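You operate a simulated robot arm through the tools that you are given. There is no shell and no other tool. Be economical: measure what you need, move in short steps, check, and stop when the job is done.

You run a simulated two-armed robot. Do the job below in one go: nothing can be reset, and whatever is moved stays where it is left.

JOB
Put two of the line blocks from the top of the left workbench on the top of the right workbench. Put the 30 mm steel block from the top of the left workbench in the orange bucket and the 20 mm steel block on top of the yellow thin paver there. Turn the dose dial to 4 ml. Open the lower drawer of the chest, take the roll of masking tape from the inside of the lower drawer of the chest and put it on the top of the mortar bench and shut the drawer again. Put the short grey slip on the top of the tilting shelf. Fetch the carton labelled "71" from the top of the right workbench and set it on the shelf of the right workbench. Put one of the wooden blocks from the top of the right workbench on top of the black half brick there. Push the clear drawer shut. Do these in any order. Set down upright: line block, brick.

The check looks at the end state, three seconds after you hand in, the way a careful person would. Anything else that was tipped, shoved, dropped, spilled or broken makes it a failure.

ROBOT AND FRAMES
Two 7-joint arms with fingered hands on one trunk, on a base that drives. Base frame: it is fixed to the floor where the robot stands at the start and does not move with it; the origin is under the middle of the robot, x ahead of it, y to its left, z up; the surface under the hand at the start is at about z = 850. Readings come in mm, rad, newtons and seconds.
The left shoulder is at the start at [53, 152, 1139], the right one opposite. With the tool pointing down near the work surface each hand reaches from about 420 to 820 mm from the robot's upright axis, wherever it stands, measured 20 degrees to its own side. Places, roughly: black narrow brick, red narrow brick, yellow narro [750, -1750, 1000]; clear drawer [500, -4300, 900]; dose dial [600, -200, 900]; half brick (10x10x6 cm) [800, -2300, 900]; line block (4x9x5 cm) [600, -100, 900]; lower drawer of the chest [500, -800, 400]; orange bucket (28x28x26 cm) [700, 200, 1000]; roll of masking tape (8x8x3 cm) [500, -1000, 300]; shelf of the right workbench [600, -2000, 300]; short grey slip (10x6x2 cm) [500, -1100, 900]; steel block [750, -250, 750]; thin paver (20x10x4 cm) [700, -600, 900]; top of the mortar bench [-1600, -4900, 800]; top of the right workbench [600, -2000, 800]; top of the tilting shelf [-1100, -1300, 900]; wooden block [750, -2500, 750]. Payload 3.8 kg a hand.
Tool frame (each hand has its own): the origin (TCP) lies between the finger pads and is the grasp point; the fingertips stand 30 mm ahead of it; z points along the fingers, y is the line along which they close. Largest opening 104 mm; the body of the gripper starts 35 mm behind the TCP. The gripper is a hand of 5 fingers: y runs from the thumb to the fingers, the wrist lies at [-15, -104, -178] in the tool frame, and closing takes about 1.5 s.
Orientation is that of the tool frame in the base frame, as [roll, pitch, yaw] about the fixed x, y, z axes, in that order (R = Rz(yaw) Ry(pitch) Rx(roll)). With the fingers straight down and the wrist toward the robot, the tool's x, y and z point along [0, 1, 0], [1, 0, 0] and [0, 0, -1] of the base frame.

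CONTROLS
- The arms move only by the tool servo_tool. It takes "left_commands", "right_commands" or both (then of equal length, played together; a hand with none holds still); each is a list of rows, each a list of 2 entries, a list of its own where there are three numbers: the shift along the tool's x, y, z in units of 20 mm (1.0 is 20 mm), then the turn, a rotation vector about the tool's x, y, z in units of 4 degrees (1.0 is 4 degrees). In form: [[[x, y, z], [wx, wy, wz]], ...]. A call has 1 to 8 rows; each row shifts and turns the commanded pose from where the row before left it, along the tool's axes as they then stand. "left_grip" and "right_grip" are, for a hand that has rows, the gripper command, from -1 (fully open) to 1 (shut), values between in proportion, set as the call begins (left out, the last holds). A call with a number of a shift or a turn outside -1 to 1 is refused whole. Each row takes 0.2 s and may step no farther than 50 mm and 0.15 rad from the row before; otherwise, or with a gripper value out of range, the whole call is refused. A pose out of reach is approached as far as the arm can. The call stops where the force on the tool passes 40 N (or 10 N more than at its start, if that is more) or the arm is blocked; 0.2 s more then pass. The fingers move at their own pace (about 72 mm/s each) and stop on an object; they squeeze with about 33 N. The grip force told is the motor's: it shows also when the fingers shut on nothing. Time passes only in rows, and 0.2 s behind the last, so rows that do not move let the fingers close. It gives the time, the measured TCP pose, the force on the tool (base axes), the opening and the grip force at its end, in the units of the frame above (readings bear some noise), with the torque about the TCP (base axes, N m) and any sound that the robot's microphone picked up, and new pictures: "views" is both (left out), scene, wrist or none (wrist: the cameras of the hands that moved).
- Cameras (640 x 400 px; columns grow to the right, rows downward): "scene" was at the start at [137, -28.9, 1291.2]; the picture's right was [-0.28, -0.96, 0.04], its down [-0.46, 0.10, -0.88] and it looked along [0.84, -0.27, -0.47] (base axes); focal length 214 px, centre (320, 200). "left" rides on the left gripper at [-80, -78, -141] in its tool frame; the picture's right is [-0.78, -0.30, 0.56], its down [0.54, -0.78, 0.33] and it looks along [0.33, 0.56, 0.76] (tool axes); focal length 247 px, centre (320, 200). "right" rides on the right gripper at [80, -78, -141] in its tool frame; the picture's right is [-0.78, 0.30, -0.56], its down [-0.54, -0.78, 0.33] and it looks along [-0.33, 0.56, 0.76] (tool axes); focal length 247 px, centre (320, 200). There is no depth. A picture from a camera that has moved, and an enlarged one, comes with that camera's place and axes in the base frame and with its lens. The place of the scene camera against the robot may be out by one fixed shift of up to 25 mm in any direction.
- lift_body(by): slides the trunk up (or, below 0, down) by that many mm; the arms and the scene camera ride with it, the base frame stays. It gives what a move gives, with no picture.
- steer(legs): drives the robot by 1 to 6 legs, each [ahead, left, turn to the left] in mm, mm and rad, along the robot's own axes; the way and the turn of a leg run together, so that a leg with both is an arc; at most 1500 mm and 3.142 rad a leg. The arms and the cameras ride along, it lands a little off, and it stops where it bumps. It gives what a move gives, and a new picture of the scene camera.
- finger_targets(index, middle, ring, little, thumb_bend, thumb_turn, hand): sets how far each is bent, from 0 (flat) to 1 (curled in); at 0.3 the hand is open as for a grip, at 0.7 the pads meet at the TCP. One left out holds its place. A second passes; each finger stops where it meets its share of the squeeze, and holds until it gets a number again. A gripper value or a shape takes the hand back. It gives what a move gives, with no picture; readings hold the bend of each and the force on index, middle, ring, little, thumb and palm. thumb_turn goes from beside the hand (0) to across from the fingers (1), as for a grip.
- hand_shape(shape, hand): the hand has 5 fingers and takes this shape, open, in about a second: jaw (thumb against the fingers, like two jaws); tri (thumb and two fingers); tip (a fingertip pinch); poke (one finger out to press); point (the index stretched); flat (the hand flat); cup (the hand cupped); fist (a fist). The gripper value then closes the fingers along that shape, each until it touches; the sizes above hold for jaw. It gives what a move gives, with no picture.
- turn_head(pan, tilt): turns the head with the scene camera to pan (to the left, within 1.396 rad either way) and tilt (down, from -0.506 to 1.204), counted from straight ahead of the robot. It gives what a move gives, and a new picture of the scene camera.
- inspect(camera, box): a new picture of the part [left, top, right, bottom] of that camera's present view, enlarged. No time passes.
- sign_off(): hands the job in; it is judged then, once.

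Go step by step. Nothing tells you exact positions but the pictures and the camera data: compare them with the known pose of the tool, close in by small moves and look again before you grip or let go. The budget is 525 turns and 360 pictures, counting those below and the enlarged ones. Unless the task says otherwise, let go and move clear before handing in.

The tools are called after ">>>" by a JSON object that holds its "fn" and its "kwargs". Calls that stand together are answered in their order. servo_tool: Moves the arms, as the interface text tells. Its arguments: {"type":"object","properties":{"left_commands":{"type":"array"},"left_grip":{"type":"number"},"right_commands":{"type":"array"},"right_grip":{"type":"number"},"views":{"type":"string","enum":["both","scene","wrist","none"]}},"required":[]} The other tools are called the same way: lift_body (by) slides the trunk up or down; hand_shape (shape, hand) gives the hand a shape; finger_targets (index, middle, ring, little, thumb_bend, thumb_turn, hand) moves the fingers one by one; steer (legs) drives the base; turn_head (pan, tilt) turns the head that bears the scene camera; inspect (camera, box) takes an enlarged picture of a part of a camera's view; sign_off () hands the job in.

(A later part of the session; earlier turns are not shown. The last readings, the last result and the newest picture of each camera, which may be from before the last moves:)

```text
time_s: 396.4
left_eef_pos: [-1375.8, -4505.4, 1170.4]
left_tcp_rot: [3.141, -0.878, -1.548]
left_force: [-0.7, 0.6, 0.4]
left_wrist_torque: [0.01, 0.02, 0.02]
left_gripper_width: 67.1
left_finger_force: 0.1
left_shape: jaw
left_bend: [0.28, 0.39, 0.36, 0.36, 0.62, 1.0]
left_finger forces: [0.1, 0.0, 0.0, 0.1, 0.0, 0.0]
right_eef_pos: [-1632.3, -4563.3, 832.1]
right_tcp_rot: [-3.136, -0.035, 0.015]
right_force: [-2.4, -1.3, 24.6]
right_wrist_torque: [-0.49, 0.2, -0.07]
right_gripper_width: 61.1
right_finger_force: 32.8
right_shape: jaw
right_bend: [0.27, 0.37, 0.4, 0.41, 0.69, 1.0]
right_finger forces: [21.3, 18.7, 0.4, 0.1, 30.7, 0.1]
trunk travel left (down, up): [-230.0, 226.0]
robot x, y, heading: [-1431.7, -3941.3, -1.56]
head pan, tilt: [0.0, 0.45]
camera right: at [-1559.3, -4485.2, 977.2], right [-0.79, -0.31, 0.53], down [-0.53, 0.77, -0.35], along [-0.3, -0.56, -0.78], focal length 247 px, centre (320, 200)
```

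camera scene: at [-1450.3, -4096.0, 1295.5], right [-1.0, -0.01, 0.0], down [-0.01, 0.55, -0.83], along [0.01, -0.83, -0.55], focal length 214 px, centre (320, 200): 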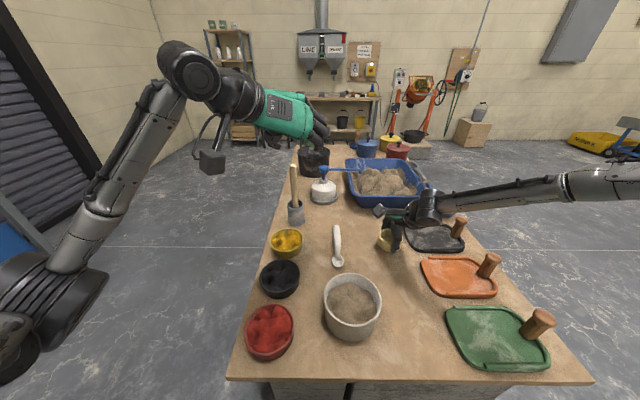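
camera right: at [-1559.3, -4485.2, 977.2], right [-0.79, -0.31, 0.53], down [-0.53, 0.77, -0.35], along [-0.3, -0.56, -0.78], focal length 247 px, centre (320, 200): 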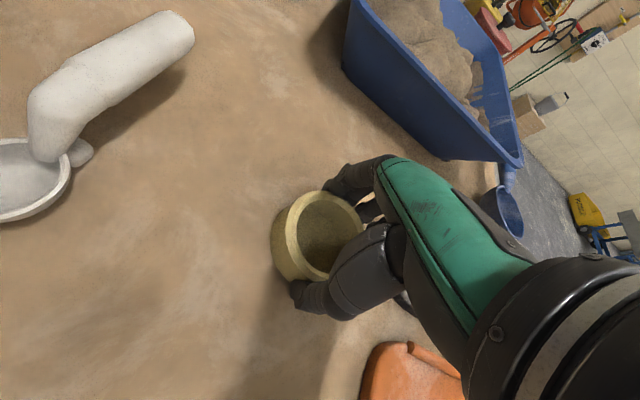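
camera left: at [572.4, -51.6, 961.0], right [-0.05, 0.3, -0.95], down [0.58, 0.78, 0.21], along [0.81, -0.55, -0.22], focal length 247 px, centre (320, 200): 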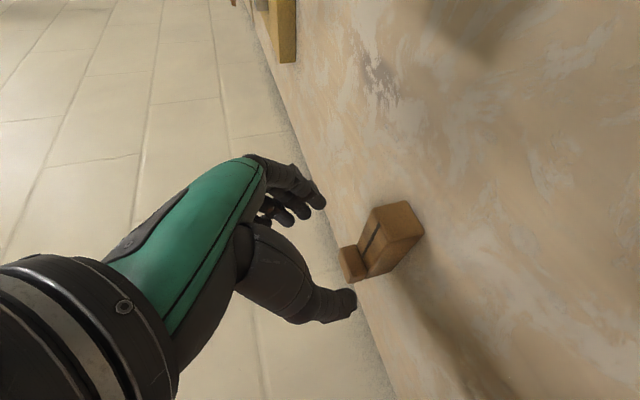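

Contact (24 N). I'll ease up slightly, release, and lift off.

>>> {"fn": "servo_tool", "kwargs": {"right_commands": [[[0, 0, -0.2], [0, 0, 0]], [[0, 0, 0], [0, 0, 0]]], "views": "none"}}

>>> {"fn": "servo_tool", "kwargs": {"right_commands": [[[0, 0, 0], [0, 0, 0]], [[0, 0, 0], [0, 0, 0]], [[0, 0, 0], [0, 0, 0]], [[0, 0, 0], [0, 0, 0]], [[0, 0, -0.5], [0, 0, 0]], [[0, 0, -1], [0, 0, 0]], [[0, 0, -1], [0, 0, 0]], [[0, 0, -1], [0, 0, 0]]], "right_grip": -0.8, "views": "wrist"}}

```text
time_s: 397.0
left_eef_pos: [-1376.1, -4506.8, 1169.4]
left_tcp_rot: [3.14, -0.877, -1.549]
left_force: [0.3, 0.1, -0.3]
left_wrist_torque: [0.05, -0.02, 0.02]
left_gripper_width: 67.5
left_finger_force: 0.1
left_shape: jaw
left_bend: [0.28, 0.39, 0.36, 0.36, 0.62, 1.0]
left_finger forces: [0.0, 0.0, 0.0, 0.1, 0.0, 0.0]
right_eef_pos: [-1631.4, -4562.3, 833.5]
right_tcp_rot: [-3.13, -0.034, 0.014]
right_force: [-2.2, -5.1, 16.7]
right_wrist_torque: [-0.8, 0.13, -0.06]
right_gripper_width: 60.7
right_finger_force: 32.9
right_shape: jaw
right_bend: [0.27, 0.36, 0.41, 0.41, 0.7, 1.0]
right_finger forces: [21.7, 16.7, 2.5, 0.0, 27.9, 0.1]
trunk travel left (down, up): [-230.0, 226.0]
robot x, y, heading: [-1430.1, -3939.2, -1.555]
head pan, tilt: [0.0, 0.45]
```

```text
time_s: 398.8
left_eef_pos: [-1377.5, -4508.0, 1167.8]
left_tcp_rot: [3.141, -0.876, -1.549]
left_force: [-0.3, 0.1, -0.1]
left_wrist_torque: [-0.02, 0.0, -0.01]
left_gripper_width: 67.5
left_finger_force: 0.1
left_shape: jaw
left_bend: [0.28, 0.39, 0.36, 0.36, 0.62, 1.0]
left_finger forces: [0.0, 0.1, 0.0, 0.0, 0.0, 0.0]
right_eef_pos: [-1633.8, -4563.6, 900.6]
right_tcp_rot: [-3.128, -0.034, 0.016]
right_force: [0.1, 0.2, 0.0]
right_wrist_torque: [0.02, 0.01, 0.0]
right_gripper_width: 93.6
right_finger_force: 0.1
right_shape: jaw
right_bend: [0.29, 0.32, 0.3, 0.31, 0.35, 0.98]
right_finger forces: [0.1, 0.0, 0.0, 0.0, 0.0, 0.0]
trunk travel left (down, up): [-230.0, 226.0]
robot x, y, heading: [-1431.0, -3937.5, -1.56]
head pan, tilt: [0.0, 0.45]
camera right: at [-1561.2, -4486.6, 1046.3], right [-0.79, -0.32, 0.53], down [-0.54, 0.77, -0.34], along [-0.3, -0.55, -0.78], focal length 247 px, centre (320, 200)
```

right: 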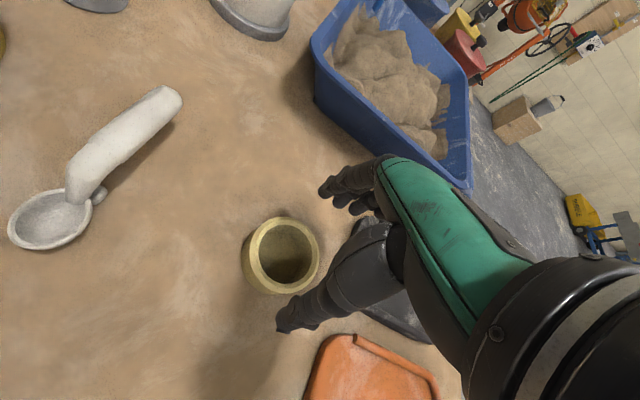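

The tape is on the mortar bench. I'll raise the right hand, back away, and go look for the clear drawer on the grey test table.

>>> {"fn": "servo_tool", "kwargs": {"right_commands": [[[0, -0.5, -1], [0, 0, 0]], [[0, -0.5, -1], [0, 0, 0]], [[0, -0.5, -1], [0, 0, 0]], [[0, -0.5, -1], [0, 0, 0]], [[0, -0.5, -1], [0, 0, 0]], [[0, -0.5, -1], [0, 0, 0]], [[0, -0.5, -1], [0, 0, 0]], [[0, -0.5, -1], [0, 0, 0]]], "views": "none"}}

>>> {"fn": "steer", "kwargs": {"legs": [[-450, 0, 0], [0, 700, 0]]}}

>>> {"fn": "turn_head", "kwargs": {"pan": 1.0, "tilt": 0.3}}

```text
time_s: 400.6
left_eef_pos: [-1377.8, -4507.1, 1168.9]
left_tcp_rot: [3.141, -0.876, -1.549]
left_force: [1.1, 1.0, 0.5]
left_wrist_torque: [-0.03, -0.01, 0.01]
left_gripper_width: 67.4
left_finger_force: 0.0
left_shape: jaw
left_bend: [0.28, 0.39, 0.36, 0.36, 0.62, 1.0]
left_finger forces: [0.0, 0.1, 0.1, 0.0, 0.1, 0.0]
right_eef_pos: [-1640.1, -4484.7, 1063.1]
right_tcp_rot: [-3.127, -0.032, 0.016]
right_force: [0.6, 0.0, 0.5]
right_wrist_torque: [-0.03, 0.01, 0.0]
right_gripper_width: 93.6
right_finger_force: 0.1
right_shape: jaw
right_bend: [0.29, 0.32, 0.3, 0.31, 0.35, 0.98]
right_finger forces: [0.0, 0.0, 0.0, 0.0, 0.1, 0.0]
trunk travel left (down, up): [-230.0, 226.0]
robot x, y, heading: [-1429.9, -3941.1, -1.556]
head pan, tilt: [0.0, 0.45]
```

```text
time_s: 406.7
left_eef_pos: [-693.7, -4052.1, 1168.1]
left_tcp_rot: [3.139, -0.876, -1.557]
left_force: [0.9, -0.5, 0.0]
left_wrist_torque: [0.01, 0.01, 0.0]
left_gripper_width: 67.6
left_finger_force: 0.1
left_shape: jaw
left_bend: [0.28, 0.39, 0.36, 0.36, 0.62, 1.0]
left_finger forces: [0.1, 0.0, 0.0, 0.1, 0.0, 0.0]
right_eef_pos: [-957.1, -4026.8, 1062.8]
right_tcp_rot: [-3.127, -0.035, 0.006]
right_force: [0.7, 0.2, -0.1]
right_wrist_torque: [0.03, 0.0, 0.0]
right_gripper_width: 93.6
right_finger_force: 0.1
right_shape: jaw
right_bend: [0.29, 0.32, 0.3, 0.31, 0.35, 0.98]
right_finger forces: [0.0, 0.1, 0.0, 0.1, 0.0, 0.0]
trunk travel left (down, up): [-230.0, 226.0]
robot x, y, heading: [-742.2, -3482.4, -1.568]
head pan, tilt: [0.0, 0.45]
camera scene: at [-762.8, -3639.1, 1295.6], right [-1.0, 0.0, 0.0], down [0.0, 0.55, -0.83], along [0.0, -0.83, -0.55], focal length 214 px, centre (320, 200)
```

scene: 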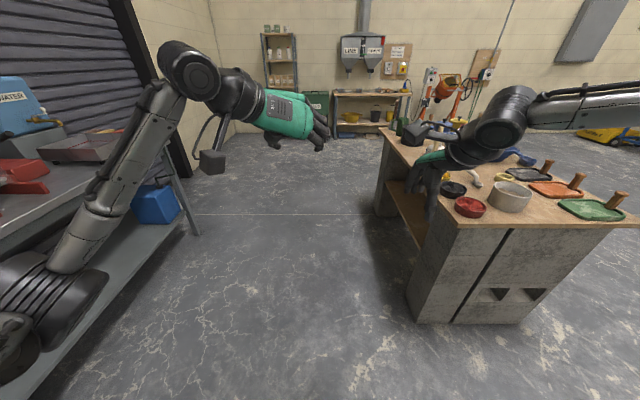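

```text
time_s: 408.0
left_eef_pos: [-693.7, -4051.6, 1168.4]
left_tcp_rot: [3.14, -0.876, -1.561]
left_force: [0.5, -0.7, -0.6]
left_wrist_torque: [0.01, -0.01, -0.02]
left_gripper_width: 67.0
left_finger_force: 0.0
left_shape: jaw
left_bend: [0.28, 0.39, 0.36, 0.36, 0.62, 1.0]
left_finger forces: [0.0, 0.1, 0.0, 0.0, 0.0, 0.0]
right_eef_pos: [-956.8, -4027.8, 1062.2]
right_tcp_rot: [-3.126, -0.036, 0.006]
right_force: [0.3, -0.1, -0.4]
right_wrist_torque: [0.03, 0.0, -0.04]
right_gripper_width: 93.3
right_finger_force: 0.0
right_shape: jaw
right_bend: [0.29, 0.32, 0.3, 0.31, 0.35, 0.98]
right_finger forces: [0.1, 0.0, 0.1, 0.0, 0.0, 0.0]
trunk travel left (down, up): [-230.0, 226.0]
robot x, y, heading: [-740.9, -3485.6, -1.569]
head pan, tilt: [1.0, 0.3]
camera scene: at [-684.1, -3599.6, 1314.9], right [-0.54, -0.84, -0.11], down [-0.25, 0.29, -0.93], along [0.81, -0.47, -0.36], focal length 214 px, centre (320, 200)
```

scene: 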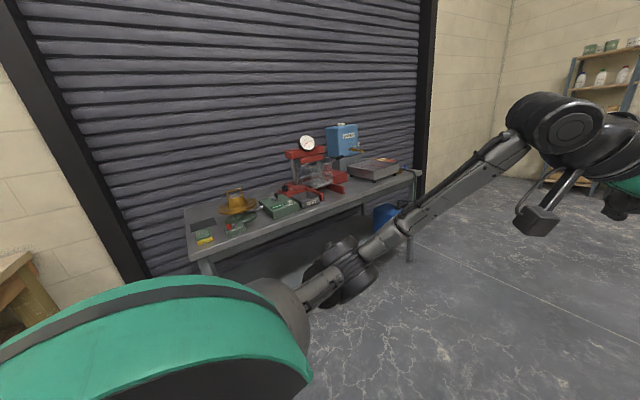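

>>> {"fn": "inspect", "kwargs": {"camera": "scene", "box": [190, 110, 430, 250]}}

```text
2.67 times, centred on (310, 180) of scene
camera zoom: at [-684.1, -3599.6, 1314.9], right [-0.54, -0.84, -0.11], down [-0.25, 0.29, -0.93], along [0.81, -0.47, -0.36], focal length 572 px, centre (347, 253)
```

zoom: 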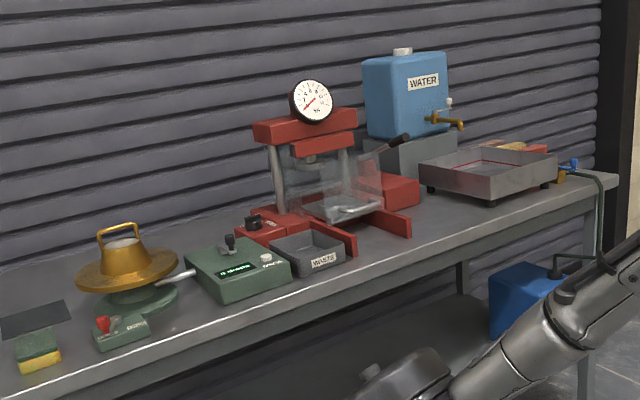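

The clear drawer is the transparent guard on the red press, near (500,-4300). I'll turn to face the table and line up the right hand with it.

>>> {"fn": "steer", "kwargs": {"legs": [[0, 0, 1.568], [0, -665, 0], [420, 0, 0]]}}

>>> {"fn": "turn_head", "kwargs": {"pan": -0.1, "tilt": 0.5}}

>>> {"fn": "inspect", "kwargs": {"camera": "right", "box": [0, 0, 640, 400]}}

```text
time_s: 417.6
left_eef_pos: [247.1, -4090.4, 1167.5]
left_tcp_rot: [3.139, -0.876, 0.013]
left_force: [0.5, 0.5, 0.0]
left_wrist_torque: [-0.03, -0.01, -0.03]
left_gripper_width: 67.7
left_finger_force: 0.1
left_shape: jaw
left_bend: [0.28, 0.39, 0.36, 0.36, 0.62, 1.0]
left_finger forces: [0.0, 0.1, 0.0, 0.1, 0.0, 0.0]
right_eef_pos: [222.7, -4353.1, 1063.7]
right_tcp_rot: [-3.129, -0.036, 1.581]
right_force: [0.0, 0.0, -0.2]
right_wrist_torque: [0.0, 0.0, 0.02]
right_gripper_width: 93.4
right_finger_force: 0.0
right_shape: jaw
right_bend: [0.29, 0.32, 0.3, 0.31, 0.35, 0.98]
right_finger forces: [0.0, 0.0, 0.0, 0.1, 0.1, 0.1]
trunk travel left (down, up): [-230.0, 226.0]
robot x, y, heading: [-321.2, -4139.9, 0.007]
head pan, tilt: [1.0, 0.3]
camera scene: at [-228.0, -4063.3, 1315.1], right [0.84, -0.54, -0.11], down [-0.29, -0.25, -0.93], along [0.47, 0.81, -0.36], focal length 214 px, centre (320, 200)
```

scene: 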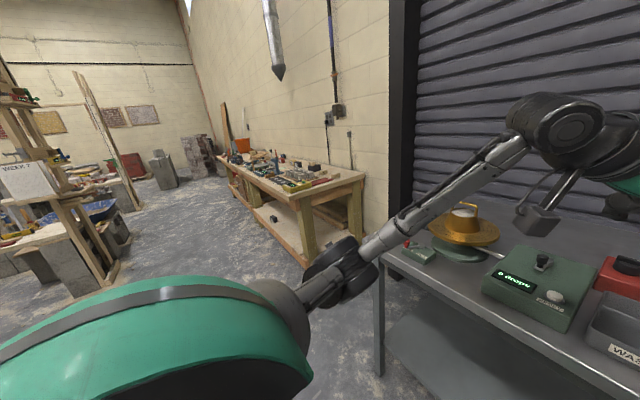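

```text
time_s: 419.0
left_eef_pos: [247.4, -4091.0, 1168.1]
left_tcp_rot: [-3.141, -0.877, 0.012]
left_force: [-0.4, 1.1, 0.1]
left_wrist_torque: [0.05, 0.03, 0.0]
left_gripper_width: 67.5
left_finger_force: 0.1
left_shape: jaw
left_bend: [0.28, 0.39, 0.36, 0.36, 0.62, 1.0]
left_finger forces: [0.0, 0.0, 0.0, 0.0, 0.1, 0.1]
right_eef_pos: [222.0, -4353.4, 1062.5]
right_tcp_rot: [-3.127, -0.035, 1.579]
right_force: [-0.8, -0.6, 0.0]
right_wrist_torque: [-0.01, 0.01, -0.01]
right_gripper_width: 93.4
right_finger_force: 0.1
right_shape: jaw
right_bend: [0.29, 0.32, 0.3, 0.31, 0.35, 0.98]
right_finger forces: [0.1, 0.0, 0.1, 0.1, 0.0, 0.1]
trunk travel left (down, up): [-230.0, 226.0]
robot x, y, heading: [-321.5, -4141.0, 0.005]
head pan, tilt: [-0.099, 0.499]
camera scene: at [-189.8, -4150.6, 1291.3], right [-0.09, -1.0, 0.01], down [-0.59, 0.04, -0.81], along [0.8, -0.08, -0.59], focal length 214 px, centre (320, 200)
```

scene: 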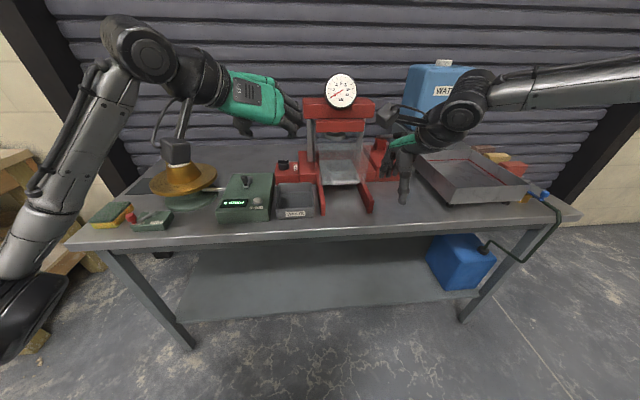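

```text
1.00 times, centred on (320, 200) of right (not enlarged: the box is as wide or as high as the picture)
camera zoom: at [146.4, -4278.9, 1207.7], right [0.31, -0.79, 0.53], down [-0.78, -0.53, -0.34], along [0.55, -0.3, -0.78], focal length 247 px, centre (320, 200)
```

zoom: 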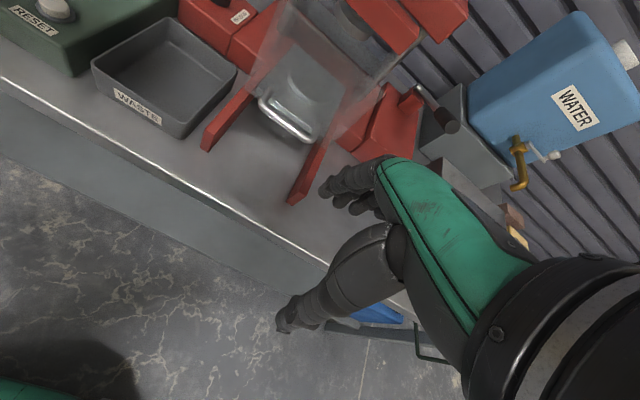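

>>> {"fn": "inspect", "kwargs": {"camera": "scene", "box": [260, 70, 430, 230]}}

>>> {"fn": "inspect", "kwargs": {"camera": "right", "box": [190, 0, 430, 210]}}

```text
2.50 times, centred on (345, 150) of scene
camera zoom: at [-189.8, -4150.6, 1291.3], right [-0.09, -1.0, 0.01], down [-0.59, 0.04, -0.81], along [0.8, -0.08, -0.59], focal length 536 px, centre (258, 325)
```

zoom: 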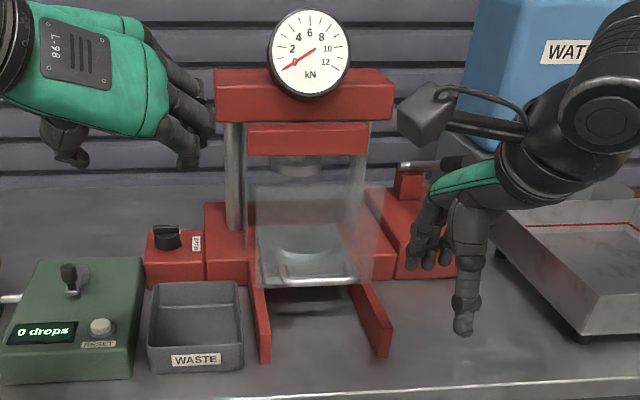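

```text
1.90 times, centred on (310, 105) of right
camera zoom: at [146.4, -4278.9, 1207.7], right [0.31, -0.79, 0.53], down [-0.78, -0.53, -0.34], along [0.55, -0.3, -0.78], focal length 470 px, centre (339, 381)
```

zoom: 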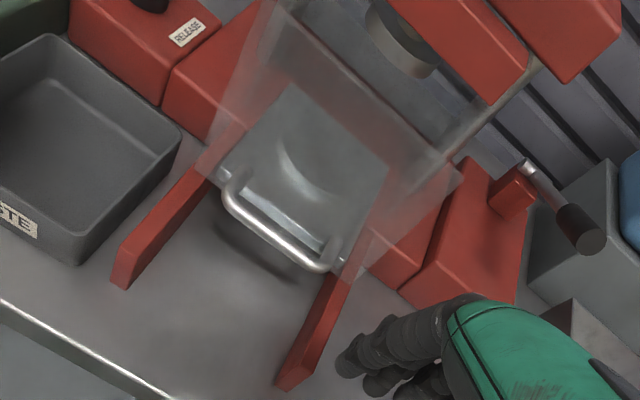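

The drawer's handle is at about (476,-4293,875), between rails at y≈-4214 and -4358. I'll close the right hand, come down in front of it, and push in +x.

>>> {"fn": "servo_tool", "kwargs": {"right_commands": [[[0.8, 0, 0], [0, 0, 0]], [[0.8, 0, 0], [0, 0, 0]], [[0.8, 0, 0], [0, 0, 0]], [[0.8, 0, 0], [0, 0, 0]], [[0.8, 0, 0], [0, 0, 0]], [[0, 0, 0], [0, 0, 0]]], "right_grip": 1, "views": "none"}}

>>> {"fn": "steer", "kwargs": {"legs": [[120, 0, 0]]}}

>>> {"fn": "servo_tool", "kwargs": {"right_commands": [[[0, 0, 1], [0, 0, 0]], [[0, 0, 1], [0, 0, 0]], [[0, 0, 1], [0, 0, 0]], [[0, 0, 1], [0, 0, 0]], [[0, 0, 1], [0, 0, 0]], [[0, 0, 1], [0, 0, 0]], [[0, 0, 1], [0, 0, 0]]], "views": "both"}}

```text
time_s: 420.4
left_eef_pos: [247.3, -4091.0, 1168.2]
left_tcp_rot: [-3.141, -0.876, 0.011]
left_force: [0.3, 0.9, 0.2]
left_wrist_torque: [0.0, 0.02, -0.02]
left_gripper_width: 67.3
left_finger_force: 0.0
left_shape: jaw
left_bend: [0.28, 0.39, 0.36, 0.36, 0.62, 1.0]
left_finger forces: [0.0, 0.0, 0.0, 0.0, 0.0, 0.0]
right_eef_pos: [222.2, -4272.3, 1065.1]
right_tcp_rot: [-3.129, -0.034, 1.578]
right_force: [0.8, 0.9, 0.1]
right_wrist_torque: [0.01, -0.02, -0.01]
right_gripper_width: 0.0
right_finger_force: 33.2
right_shape: jaw
right_bend: [0.7, 0.7, 0.7, 0.7, 0.47, 1.0]
right_finger forces: [0.0, 0.0, 0.0, 0.1, 0.0, 0.0]
trunk travel left (down, up): [-230.0, 226.0]
robot x, y, heading: [-320.8, -4141.9, 0.007]
head pan, tilt: [-0.099, 0.499]
```

```text
time_s: 421.6
left_eef_pos: [367.5, -4090.3, 1169.1]
left_tcp_rot: [3.141, -0.876, 0.013]
left_force: [-0.7, 0.7, 0.1]
left_wrist_torque: [-0.05, 0.0, 0.0]
left_gripper_width: 67.4
left_finger_force: 0.1
left_shape: jaw
left_bend: [0.28, 0.39, 0.36, 0.36, 0.62, 1.0]
left_finger forces: [0.0, 0.1, 0.0, 0.0, 0.1, 0.0]
right_eef_pos: [343.3, -4272.4, 1066.6]
right_tcp_rot: [-3.129, -0.034, 1.578]
right_force: [-0.7, -0.4, -0.1]
right_wrist_torque: [0.02, 0.01, -0.01]
right_gripper_width: 0.0
right_finger_force: 33.2
right_shape: jaw
right_bend: [0.7, 0.7, 0.7, 0.7, 0.47, 1.0]
right_finger forces: [0.0, 0.0, 0.0, 0.0, 0.0, 0.0]
trunk travel left (down, up): [-230.0, 226.0]
robot x, y, heading: [-198.9, -4138.4, 0.002]
head pan, tilt: [-0.099, 0.499]
camera scene: at [-69.5, -4150.0, 1291.5], right [-0.09, -1.0, 0.01], down [-0.59, 0.04, -0.81], along [0.8, -0.08, -0.59], focal length 214 px, centre (320, 200)
```

scene: 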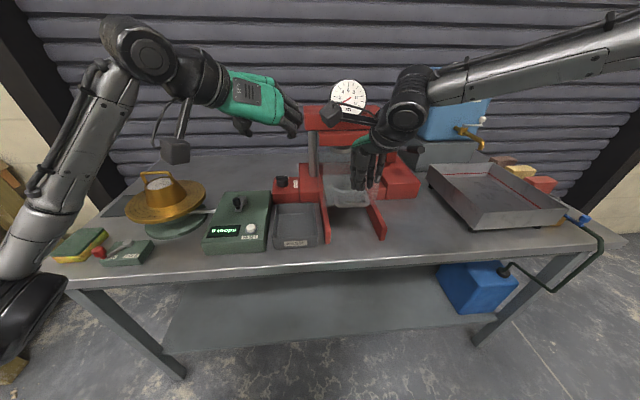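

```text
time_s: 423.2
left_eef_pos: [369.0, -4089.3, 1167.4]
left_tcp_rot: [3.141, -0.875, 0.013]
left_force: [-0.4, 0.8, 0.5]
left_wrist_torque: [-0.01, 0.01, 0.03]
left_gripper_width: 67.3
left_finger_force: 0.1
left_shape: jaw
left_bend: [0.28, 0.39, 0.36, 0.36, 0.62, 1.0]
left_finger forces: [0.0, 0.0, 0.1, 0.0, 0.0, 0.0]
right_eef_pos: [344.3, -4268.3, 924.7]
right_tcp_rot: [-3.127, -0.035, 1.581]
right_force: [0.5, -0.1, 0.1]
right_wrist_torque: [0.03, 0.0, -0.05]
right_gripper_width: 0.0
right_finger_force: 32.8
right_shape: jaw
right_bend: [0.7, 0.7, 0.7, 0.7, 0.47, 1.0]
right_finger forces: [0.1, 0.1, 0.0, 0.0, 0.1, 0.0]
trunk travel left (down, up): [-230.0, 226.0]
robot x, y, heading: [-199.9, -4141.2, 0.01]
head pan, tilt: [-0.099, 0.499]
camera scene: at [-68.3, -4150.1, 1291.2], right [-0.09, -1.0, 0.01], down [-0.59, 0.04, -0.81], along [0.8, -0.08, -0.59], focal length 214 px, centre (320, 200)
camera right: at [265.6, -4193.5, 1070.4], right [0.31, -0.79, 0.53], down [-0.78, -0.53, -0.34], along [0.55, -0.3, -0.78], focal length 247 px, centre (320, 200)
```

scene: 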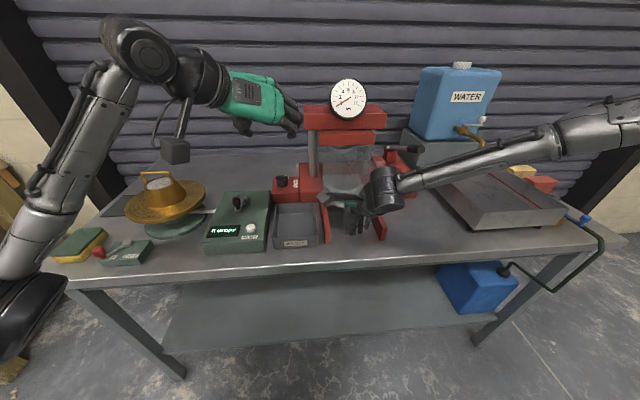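
right: 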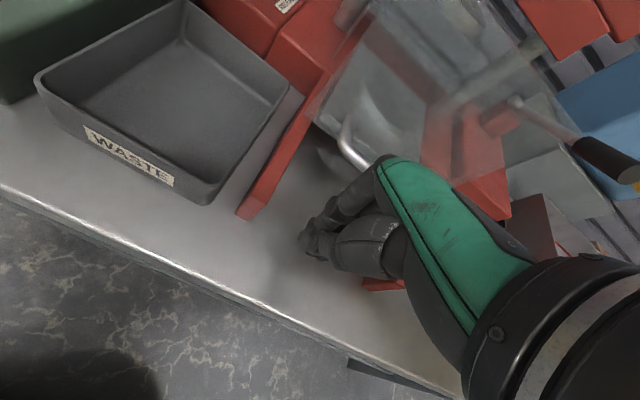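

>>> {"fn": "servo_tool", "kwargs": {"right_commands": [[[0, 0, 0.8], [0, 0, 0]], [[0, 0, 0.6], [0, 0, 0]], [[0, 1, 0], [0, 0, 0]], [[0, 1, 0], [0, 0, 0]], [[0, 1, 0], [0, 0, 0]], [[0, 1, 0], [0, 0, 0]]], "views": "both"}}

```text
time_s: 424.6
left_eef_pos: [369.6, -4091.0, 1168.8]
left_tcp_rot: [-3.141, -0.875, 0.012]
left_force: [0.0, 1.1, -0.7]
left_wrist_torque: [0.01, 0.0, 0.02]
left_gripper_width: 67.2
left_finger_force: 0.0
left_shape: jaw
left_bend: [0.28, 0.39, 0.36, 0.36, 0.62, 1.0]
left_finger forces: [0.0, 0.1, 0.0, 0.1, 0.0, 0.1]
right_eef_pos: [423.3, -4264.8, 896.5]
right_tcp_rot: [-3.127, -0.035, 1.579]
right_force: [-0.8, -0.9, 0.3]
right_wrist_torque: [0.0, 0.0, -0.02]
right_gripper_width: 0.0
right_finger_force: 33.1
right_shape: jaw
right_bend: [0.7, 0.7, 0.7, 0.7, 0.47, 1.0]
right_finger forces: [0.0, 0.5, 0.0, 0.0, 0.0, 0.0]
trunk travel left (down, up): [-230.0, 226.0]
robot x, y, heading: [-197.3, -4140.1, 0.003]
head pan, tilt: [-0.099, 0.499]
camera scene: at [-68.1, -4150.1, 1291.2], right [-0.09, -1.0, 0.01], down [-0.59, 0.04, -0.81], along [0.8, -0.08, -0.59], focal length 214 px, centre (320, 200)
camera right: at [345.7, -4191.2, 1041.7], right [0.31, -0.79, 0.53], down [-0.78, -0.53, -0.34], along [0.55, -0.3, -0.78], focal length 247 px, centre (320, 200)
```

scene: 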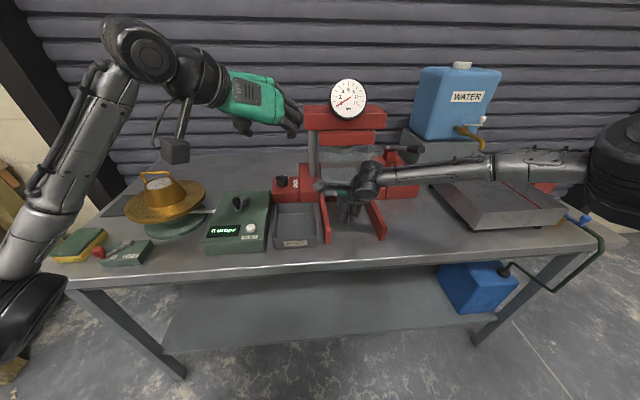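
right: 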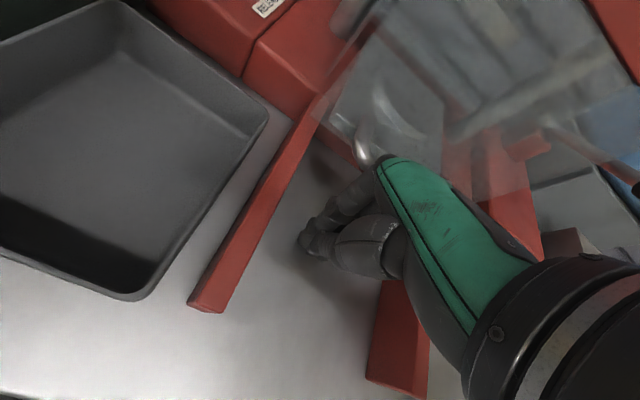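

>>> {"fn": "servo_tool", "kwargs": {"right_commands": [[[0, 0.8, 0], [0, 0, 0]], [[0, 0.8, 0], [0, 0, 0]], [[0, 0.8, 0], [0, 0, 0]], [[0, 0.8, 0], [0, 0, 0]]], "views": "both"}}

```text
time_s: 425.6
left_eef_pos: [367.2, -4090.1, 1167.3]
left_tcp_rot: [-3.141, -0.876, 0.011]
left_force: [-0.9, -0.6, 0.1]
left_wrist_torque: [-0.03, 0.01, 0.02]
left_gripper_width: 67.3
left_finger_force: 0.0
left_shape: jaw
left_bend: [0.28, 0.39, 0.36, 0.36, 0.62, 1.0]
left_finger forces: [0.1, 0.0, 0.0, 0.0, 0.1, 0.0]
right_eef_pos: [452.6, -4292.7, 913.1]
right_tcp_rot: [-3.129, -0.035, 1.58]
right_force: [0.0, 0.4, -0.6]
right_wrist_torque: [0.0, -0.05, 0.01]
right_gripper_width: 0.0
right_finger_force: 32.8
right_shape: jaw
right_bend: [0.7, 0.7, 0.7, 0.7, 0.47, 1.0]
right_finger forces: [0.0, 0.8, 0.1, 0.0, 0.0, 0.0]
right hand out of reach, approached as far as the arm can: row 1, 2, 3, 4
trunk travel left (down, up): [-230.0, 226.0]
robot x, y, heading: [-198.2, -4141.8, 0.011]
head pan, tilt: [-0.099, 0.499]
camera scene: at [-68.7, -4150.0, 1291.3], right [-0.09, -1.0, 0.01], down [-0.59, 0.04, -0.81], along [0.8, -0.08, -0.59], focal length 214 px, centre (320, 200)
camera right: at [376.1, -4218.1, 1057.1], right [0.31, -0.79, 0.53], down [-0.78, -0.53, -0.34], along [0.55, -0.3, -0.78], focal length 247 px, centre (320, 200)
```

scene: 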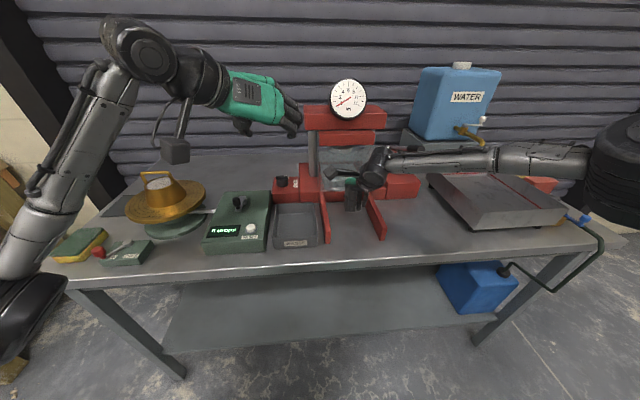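
right: 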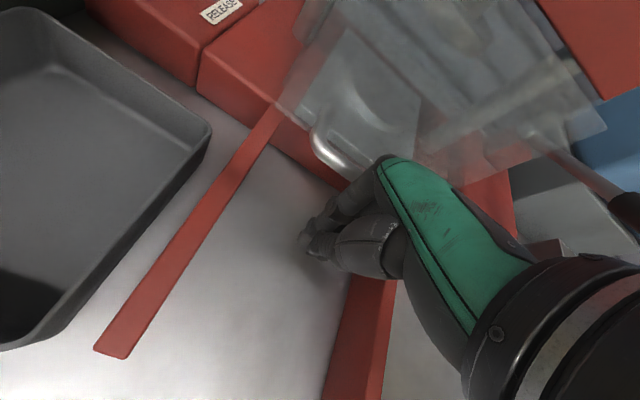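

>>> {"fn": "servo_tool", "kwargs": {"right_commands": [[[0, -1, 0], [0, 0, 0]], [[0, -1, 0], [0, 0, 0]], [[0, -1, 0], [0, 0, 0]], [[0, 0, 0], [0, 0, 0]]], "views": "none"}}

>>> {"fn": "steer", "kwargs": {"legs": [[60, 0, 0]]}}

```text
time_s: 426.6
left_eef_pos: [369.1, -4089.0, 1168.0]
left_tcp_rot: [-3.14, -0.875, 0.012]
left_force: [0.5, -0.5, 0.3]
left_wrist_torque: [-0.04, 0.01, -0.03]
left_gripper_width: 67.5
left_finger_force: 0.0
left_shape: jaw
left_bend: [0.28, 0.39, 0.36, 0.36, 0.62, 1.0]
left_finger forces: [0.0, 0.0, 0.1, 0.0, 0.0, 0.0]
right_eef_pos: [393.1, -4292.8, 911.9]
right_tcp_rot: [-3.127, -0.036, 1.58]
right_force: [0.8, 0.6, 0.1]
right_wrist_torque: [-0.01, 0.01, -0.01]
right_gripper_width: 0.0
right_finger_force: 32.8
right_shape: jaw
right_bend: [0.7, 0.7, 0.7, 0.7, 0.47, 1.0]
right_finger forces: [0.0, 0.0, 0.0, 0.1, 0.0, 0.0]
trunk travel left (down, up): [-230.0, 226.0]
robot x, y, heading: [-200.6, -4140.7, 0.008]
head pan, tilt: [-0.099, 0.499]
```

```text
time_s: 427.6
left_eef_pos: [425.5, -4090.1, 1169.8]
left_tcp_rot: [3.141, -0.879, 0.013]
left_force: [0.5, 0.0, -0.3]
left_wrist_torque: [0.01, -0.02, 0.01]
left_gripper_width: 67.5
left_finger_force: 0.0
left_shape: jaw
left_bend: [0.28, 0.39, 0.36, 0.36, 0.62, 1.0]
left_finger forces: [0.0, 0.1, 0.0, 0.0, 0.0, 0.0]
right_eef_pos: [451.8, -4292.6, 914.4]
right_tcp_rot: [-3.132, -0.035, 1.578]
right_force: [0.5, -0.8, -0.7]
right_wrist_torque: [0.01, -0.02, 0.02]
right_gripper_width: 0.1
right_finger_force: 33.1
right_shape: jaw
right_bend: [0.7, 0.7, 0.7, 0.7, 0.47, 1.0]
right_finger forces: [0.1, 0.1, 0.0, 0.0, 0.1, 0.0]
trunk travel left (down, up): [-230.0, 226.0]
robot x, y, heading: [-136.5, -4139.0, 0.008]
head pan, tilt: [-0.099, 0.499]
camera scene: at [-11.5, -4149.6, 1291.8], right [-0.09, -1.0, 0.01], down [-0.59, 0.04, -0.81], along [0.8, -0.08, -0.59], focal length 214 px, centre (320, 200)
```

scene: 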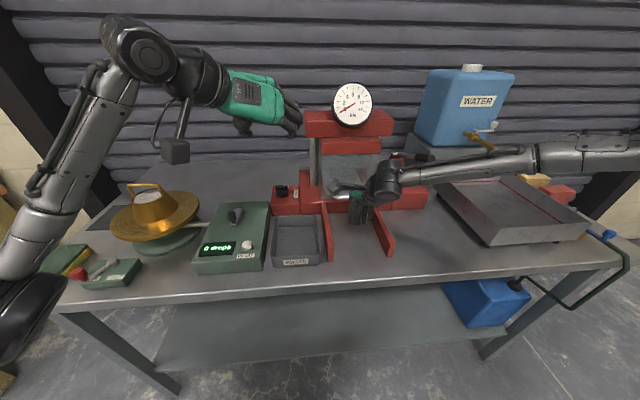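

>>> {"fn": "servo_tool", "kwargs": {"right_commands": [[[0.6, 0, 0.45], [0, 0, 0]], [[0.5, 0, 0.45], [0, 0, 0]], [[0, 0, 0], [0, 0, 0]]], "views": "none"}}

>>> {"fn": "steer", "kwargs": {"legs": [[60, 0, 0]]}}

>>> {"fn": "servo_tool", "kwargs": {"right_commands": [[[0, 0, 0], [0, 0, 0]]], "views": "wrist"}}

```text
time_s: 428.4
left_eef_pos: [429.1, -4089.1, 1167.7]
left_tcp_rot: [3.141, -0.876, 0.011]
left_force: [-0.3, -0.8, 0.0]
left_wrist_torque: [0.01, -0.03, -0.01]
left_gripper_width: 67.4
left_finger_force: 0.0
left_shape: jaw
left_bend: [0.28, 0.39, 0.36, 0.36, 0.62, 1.0]
left_finger forces: [0.0, 0.0, 0.1, 0.0, 0.0, 0.1]
right_eef_pos: [451.7, -4270.2, 894.9]
right_tcp_rot: [-3.127, -0.035, 1.579]
right_force: [0.1, -1.2, 1.2]
right_wrist_torque: [0.02, 0.02, 0.02]
right_gripper_width: 0.0
right_finger_force: 32.5
right_shape: jaw
right_bend: [0.7, 0.7, 0.7, 0.7, 0.47, 1.0]
right_finger forces: [0.0, 0.1, 0.0, 0.1, 0.0, 0.1]
trunk travel left (down, up): [-230.0, 226.0]
robot x, y, heading: [-135.5, -4140.8, 0.006]
head pan, tilt: [-0.099, 0.499]
```

```text
time_s: 429.3
left_eef_pos: [456.1, -4091.1, 1170.8]
left_tcp_rot: [3.14, -0.88, 0.012]
left_force: [0.6, 0.2, -0.3]
left_wrist_torque: [0.0, 0.02, 0.0]
left_gripper_width: 67.2
left_finger_force: 0.1
left_shape: jaw
left_bend: [0.28, 0.39, 0.36, 0.36, 0.62, 1.0]
left_finger forces: [0.1, 0.0, 0.0, 0.1, 0.0, 0.0]
right_eef_pos: [474.1, -4268.2, 894.9]
right_tcp_rot: [-3.117, -0.038, 1.579]
right_force: [-19.8, -1.3, 10.0]
right_wrist_torque: [-0.08, -1.19, -0.29]
right_gripper_width: 0.0
right_finger_force: 33.0
right_shape: jaw
right_bend: [0.7, 0.7, 0.7, 0.7, 0.51, 1.0]
right_finger forces: [0.1, 21.1, 0.1, 0.0, 0.0, 0.0]
trunk travel left (down, up): [-230.0, 226.0]
robot x, y, heading: [-102.1, -4141.5, 0.003]
head pan, tilt: [-0.099, 0.499]
stopped in leg 1: the force on the tool passed its limit at 92 N (the readings are from after the stop); the commanded pose is now the measured one
camera scene: at [19.2, -4150.4, 1291.9], right [-0.1, -1.0, 0.01], down [-0.59, 0.05, -0.81], along [0.8, -0.09, -0.59], focal length 214 px, centre (320, 200)
```

scene: 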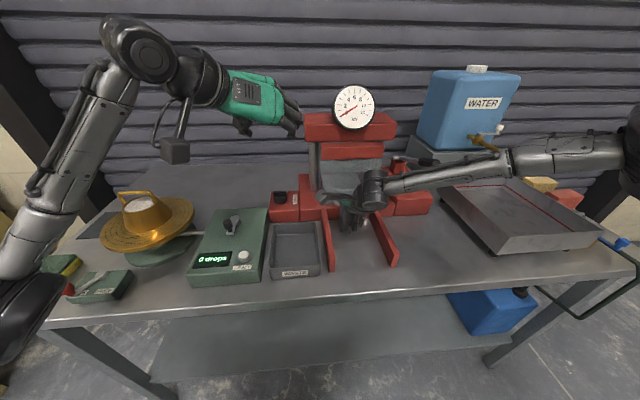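

```text
time_s: 429.7
left_eef_pos: [456.5, -4090.0, 1170.3]
left_tcp_rot: [-3.14, -0.881, 0.009]
left_force: [-0.7, 0.1, 0.1]
left_wrist_torque: [-0.01, 0.0, 0.01]
left_gripper_width: 67.6
left_finger_force: 0.1
left_shape: jaw
left_bend: [0.28, 0.39, 0.36, 0.36, 0.62, 1.0]
left_finger forces: [0.0, 0.1, 0.0, 0.0, 0.1, 0.1]
right_eef_pos: [474.8, -4267.4, 895.4]
right_tcp_rot: [-3.119, -0.036, 1.579]
right_force: [-22.5, -0.7, 10.6]
right_wrist_torque: [-0.07, -1.33, -0.33]
right_gripper_width: 0.0
right_finger_force: 33.3
right_shape: jaw
right_bend: [0.7, 0.7, 0.7, 0.7, 0.51, 1.0]
right_finger forces: [0.0, 24.1, 0.1, 0.0, 0.0, 0.0]
trunk travel left (down, up): [-230.0, 226.0]
robot x, y, heading: [-106.8, -4139.7, 0.004]
head pan, tilt: [-0.099, 0.499]
camera right: at [399.0, -4194.2, 1041.5], right [0.32, -0.79, 0.52], down [-0.78, -0.53, -0.33], along [0.54, -0.3, -0.79], focal length 247 px, centre (320, 200)
```

right: 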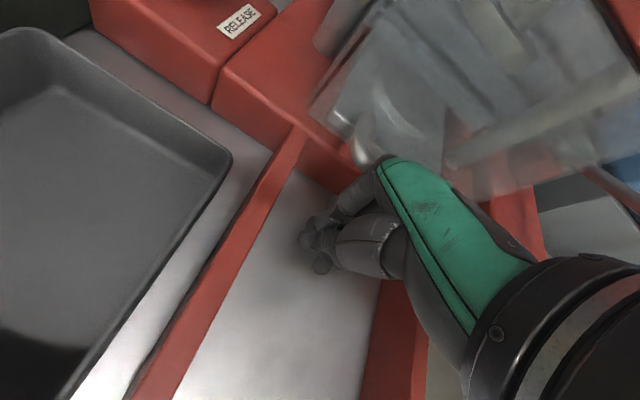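

>>> {"fn": "inspect", "kwargs": {"camera": "scene", "box": [260, 80, 440, 280]}}

>>> {"fn": "inspect", "kwargs": {"camera": "right", "box": [260, 30, 520, 220]}}

```text
2.00 times, centred on (350, 180) of scene
camera zoom: at [18.6, -4149.9, 1292.0], right [-0.1, -1.0, 0.01], down [-0.59, 0.05, -0.81], along [0.8, -0.08, -0.59], focal length 429 px, centre (260, 240)
```

zoom: 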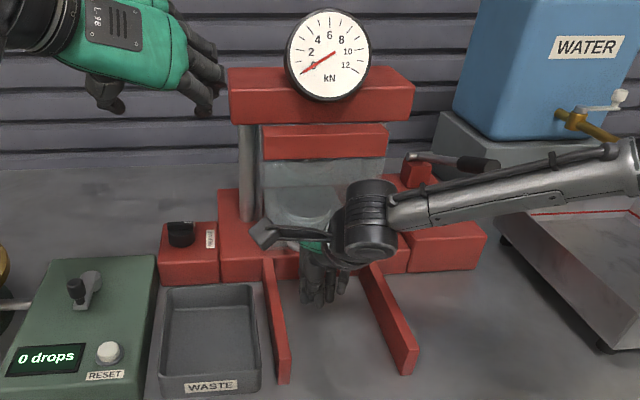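

```text
2.11 times, centred on (390, 125) of right
camera zoom: at [399.0, -4194.2, 1041.5], right [0.32, -0.79, 0.52], down [-0.78, -0.53, -0.33], along [0.54, -0.3, -0.79], focal length 520 px, centre (173, 358)
```

zoom: 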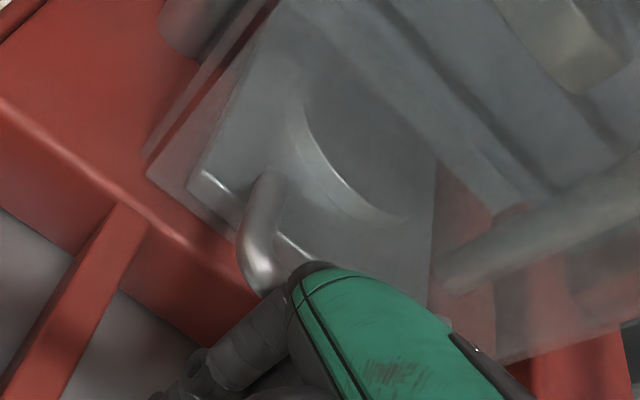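

Something rigid was hit, so I'll back off and look at how far the drawer has gone in.

>>> {"fn": "servo_tool", "kwargs": {"right_commands": [[[0, -1, 0], [0, 0, 0]], [[0, -1, 0], [0, 0, 0]], [[0, -1, -0.5], [0, 0, 0]], [[0, -1, -1], [0, 0, 0]], [[0, -1, -1], [0, 0, 0]], [[0, 0, -1], [0, 0, 0]], [[0, 0, -1], [0, 0, 0]], [[0, 0, -1], [0, 0, 0]]], "views": "both"}}

>>> {"fn": "inspect", "kwargs": {"camera": "scene", "box": [280, 90, 420, 250]}}

```text
time_s: 431.5
left_eef_pos: [461.6, -4090.1, 1169.2]
left_tcp_rot: [-3.14, -0.876, 0.008]
left_force: [0.2, 0.3, -0.7]
left_wrist_torque: [-0.02, 0.0, 0.01]
left_gripper_width: 67.4
left_finger_force: 0.1
left_shape: jaw
left_bend: [0.28, 0.39, 0.36, 0.36, 0.62, 1.0]
left_finger forces: [0.0, 0.0, 0.0, 0.0, 0.0, 0.0]
right_eef_pos: [381.7, -4272.5, 1006.5]
right_tcp_rot: [-3.116, -0.036, 1.579]
right_force: [-0.1, 0.2, 0.0]
right_wrist_torque: [0.01, 0.02, 0.0]
right_gripper_width: 0.0
right_finger_force: 32.8
right_shape: jaw
right_bend: [0.7, 0.7, 0.7, 0.7, 0.51, 1.0]
right_finger forces: [0.1, 0.1, 0.1, 0.0, 0.1, 0.0]
trunk travel left (down, up): [-230.0, 226.0]
robot x, y, heading: [-102.2, -4138.7, 0.006]
head pan, tilt: [-0.099, 0.499]
camera scene: at [23.8, -4149.7, 1291.4], right [-0.1, -1.0, 0.01], down [-0.59, 0.05, -0.81], along [0.8, -0.08, -0.59], focal length 214 px, centre (320, 200)
camera right: at [306.7, -4199.1, 1152.2], right [0.32, -0.79, 0.52], down [-0.78, -0.53, -0.33], along [0.54, -0.3, -0.79], focal length 247 px, centre (320, 200)
```

scene: 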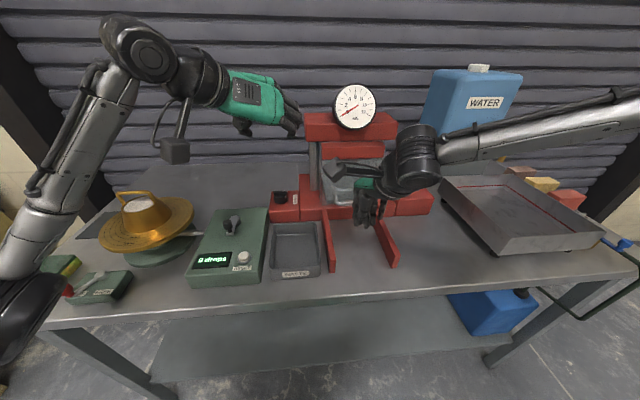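
right: 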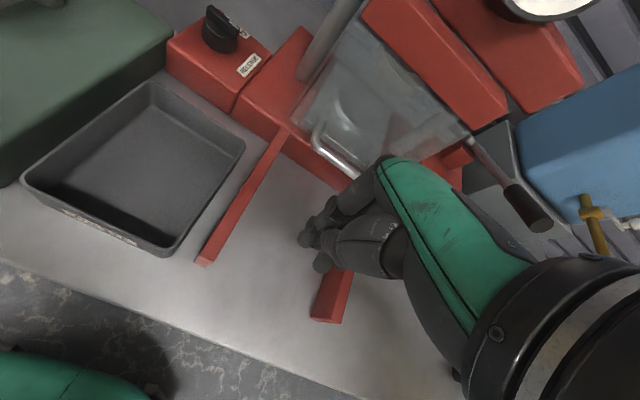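

```text
2.50 times, centred on (350, 170) of scene
camera zoom: at [23.8, -4149.7, 1291.4], right [-0.1, -1.0, 0.01], down [-0.59, 0.05, -0.81], along [0.8, -0.08, -0.59], focal length 536 px, centre (245, 275)
```

zoom: 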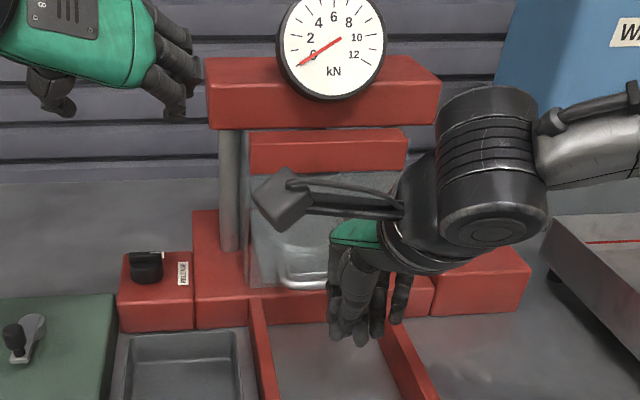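

>>> {"fn": "servo_tool", "kwargs": {"right_commands": [[[-0.5, -1, -1], [0, 0, 0]], [[-0.5, -1, -1], [0, 0, 0]], [[-0.5, -1, -1], [0, 0, 0]], [[-0.5, -1, -0.5], [0, 0, 0]], [[-0.5, -1, 0], [0, 0, 0]], [[-0.5, -1, 0], [0, 0, 0]]], "views": "none"}}

>>> {"fn": "inspect", "kwargs": {"camera": "right", "box": [160, 0, 400, 150]}}

>>> {"fn": "inspect", "kwargs": {"camera": "scene", "box": [280, 90, 420, 250]}}

```text
time_s: 432.9
left_eef_pos: [461.5, -4090.7, 1168.1]
left_tcp_rot: [3.141, -0.875, 0.01]
left_force: [0.2, 1.2, -0.2]
left_wrist_torque: [0.0, 0.01, -0.02]
left_gripper_width: 67.4
left_finger_force: 0.0
left_shape: jaw
left_bend: [0.28, 0.39, 0.36, 0.36, 0.62, 1.0]
left_finger forces: [0.0, 0.0, 0.0, 0.0, 0.0, 0.1]
right_eef_pos: [268.9, -4337.6, 1079.6]
right_tcp_rot: [-3.115, -0.037, 1.579]
right_force: [0.6, -1.1, 0.1]
right_wrist_torque: [0.02, 0.01, 0.0]
right_gripper_width: 0.3
right_finger_force: 33.2
right_shape: jaw
right_bend: [0.7, 0.7, 0.7, 0.7, 0.51, 1.0]
right_finger forces: [0.0, 0.1, 0.1, 0.0, 0.0, 0.0]
right hand out of reach, approached as far as the arm can: row 6
trunk travel left (down, up): [-230.0, 226.0]
robot x, y, heading: [-104.6, -4143.7, 0.008]
head pan, tilt: [-0.099, 0.499]
```

```text
2.67 times, centred on (280, 75) of right
camera zoom: at [194.7, -4263.3, 1225.9], right [0.32, -0.79, 0.52], down [-0.78, -0.53, -0.33], along [0.54, -0.3, -0.79], focal length 659 px, centre (427, 533)
```

zoom: 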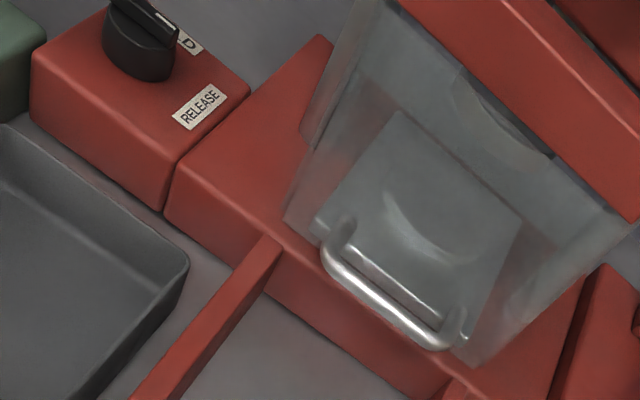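

```text
2.50 times, centred on (350, 170) of scene
camera zoom: at [24.0, -4150.5, 1291.4], right [-0.1, -1.0, 0.01], down [-0.59, 0.05, -0.81], along [0.8, -0.08, -0.59], focal length 536 px, centre (245, 275)
```

zoom: 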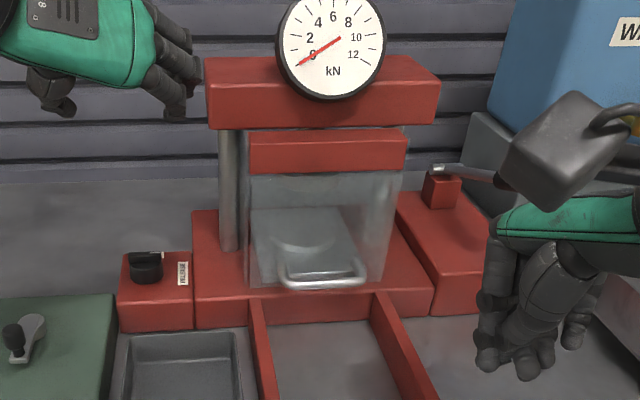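

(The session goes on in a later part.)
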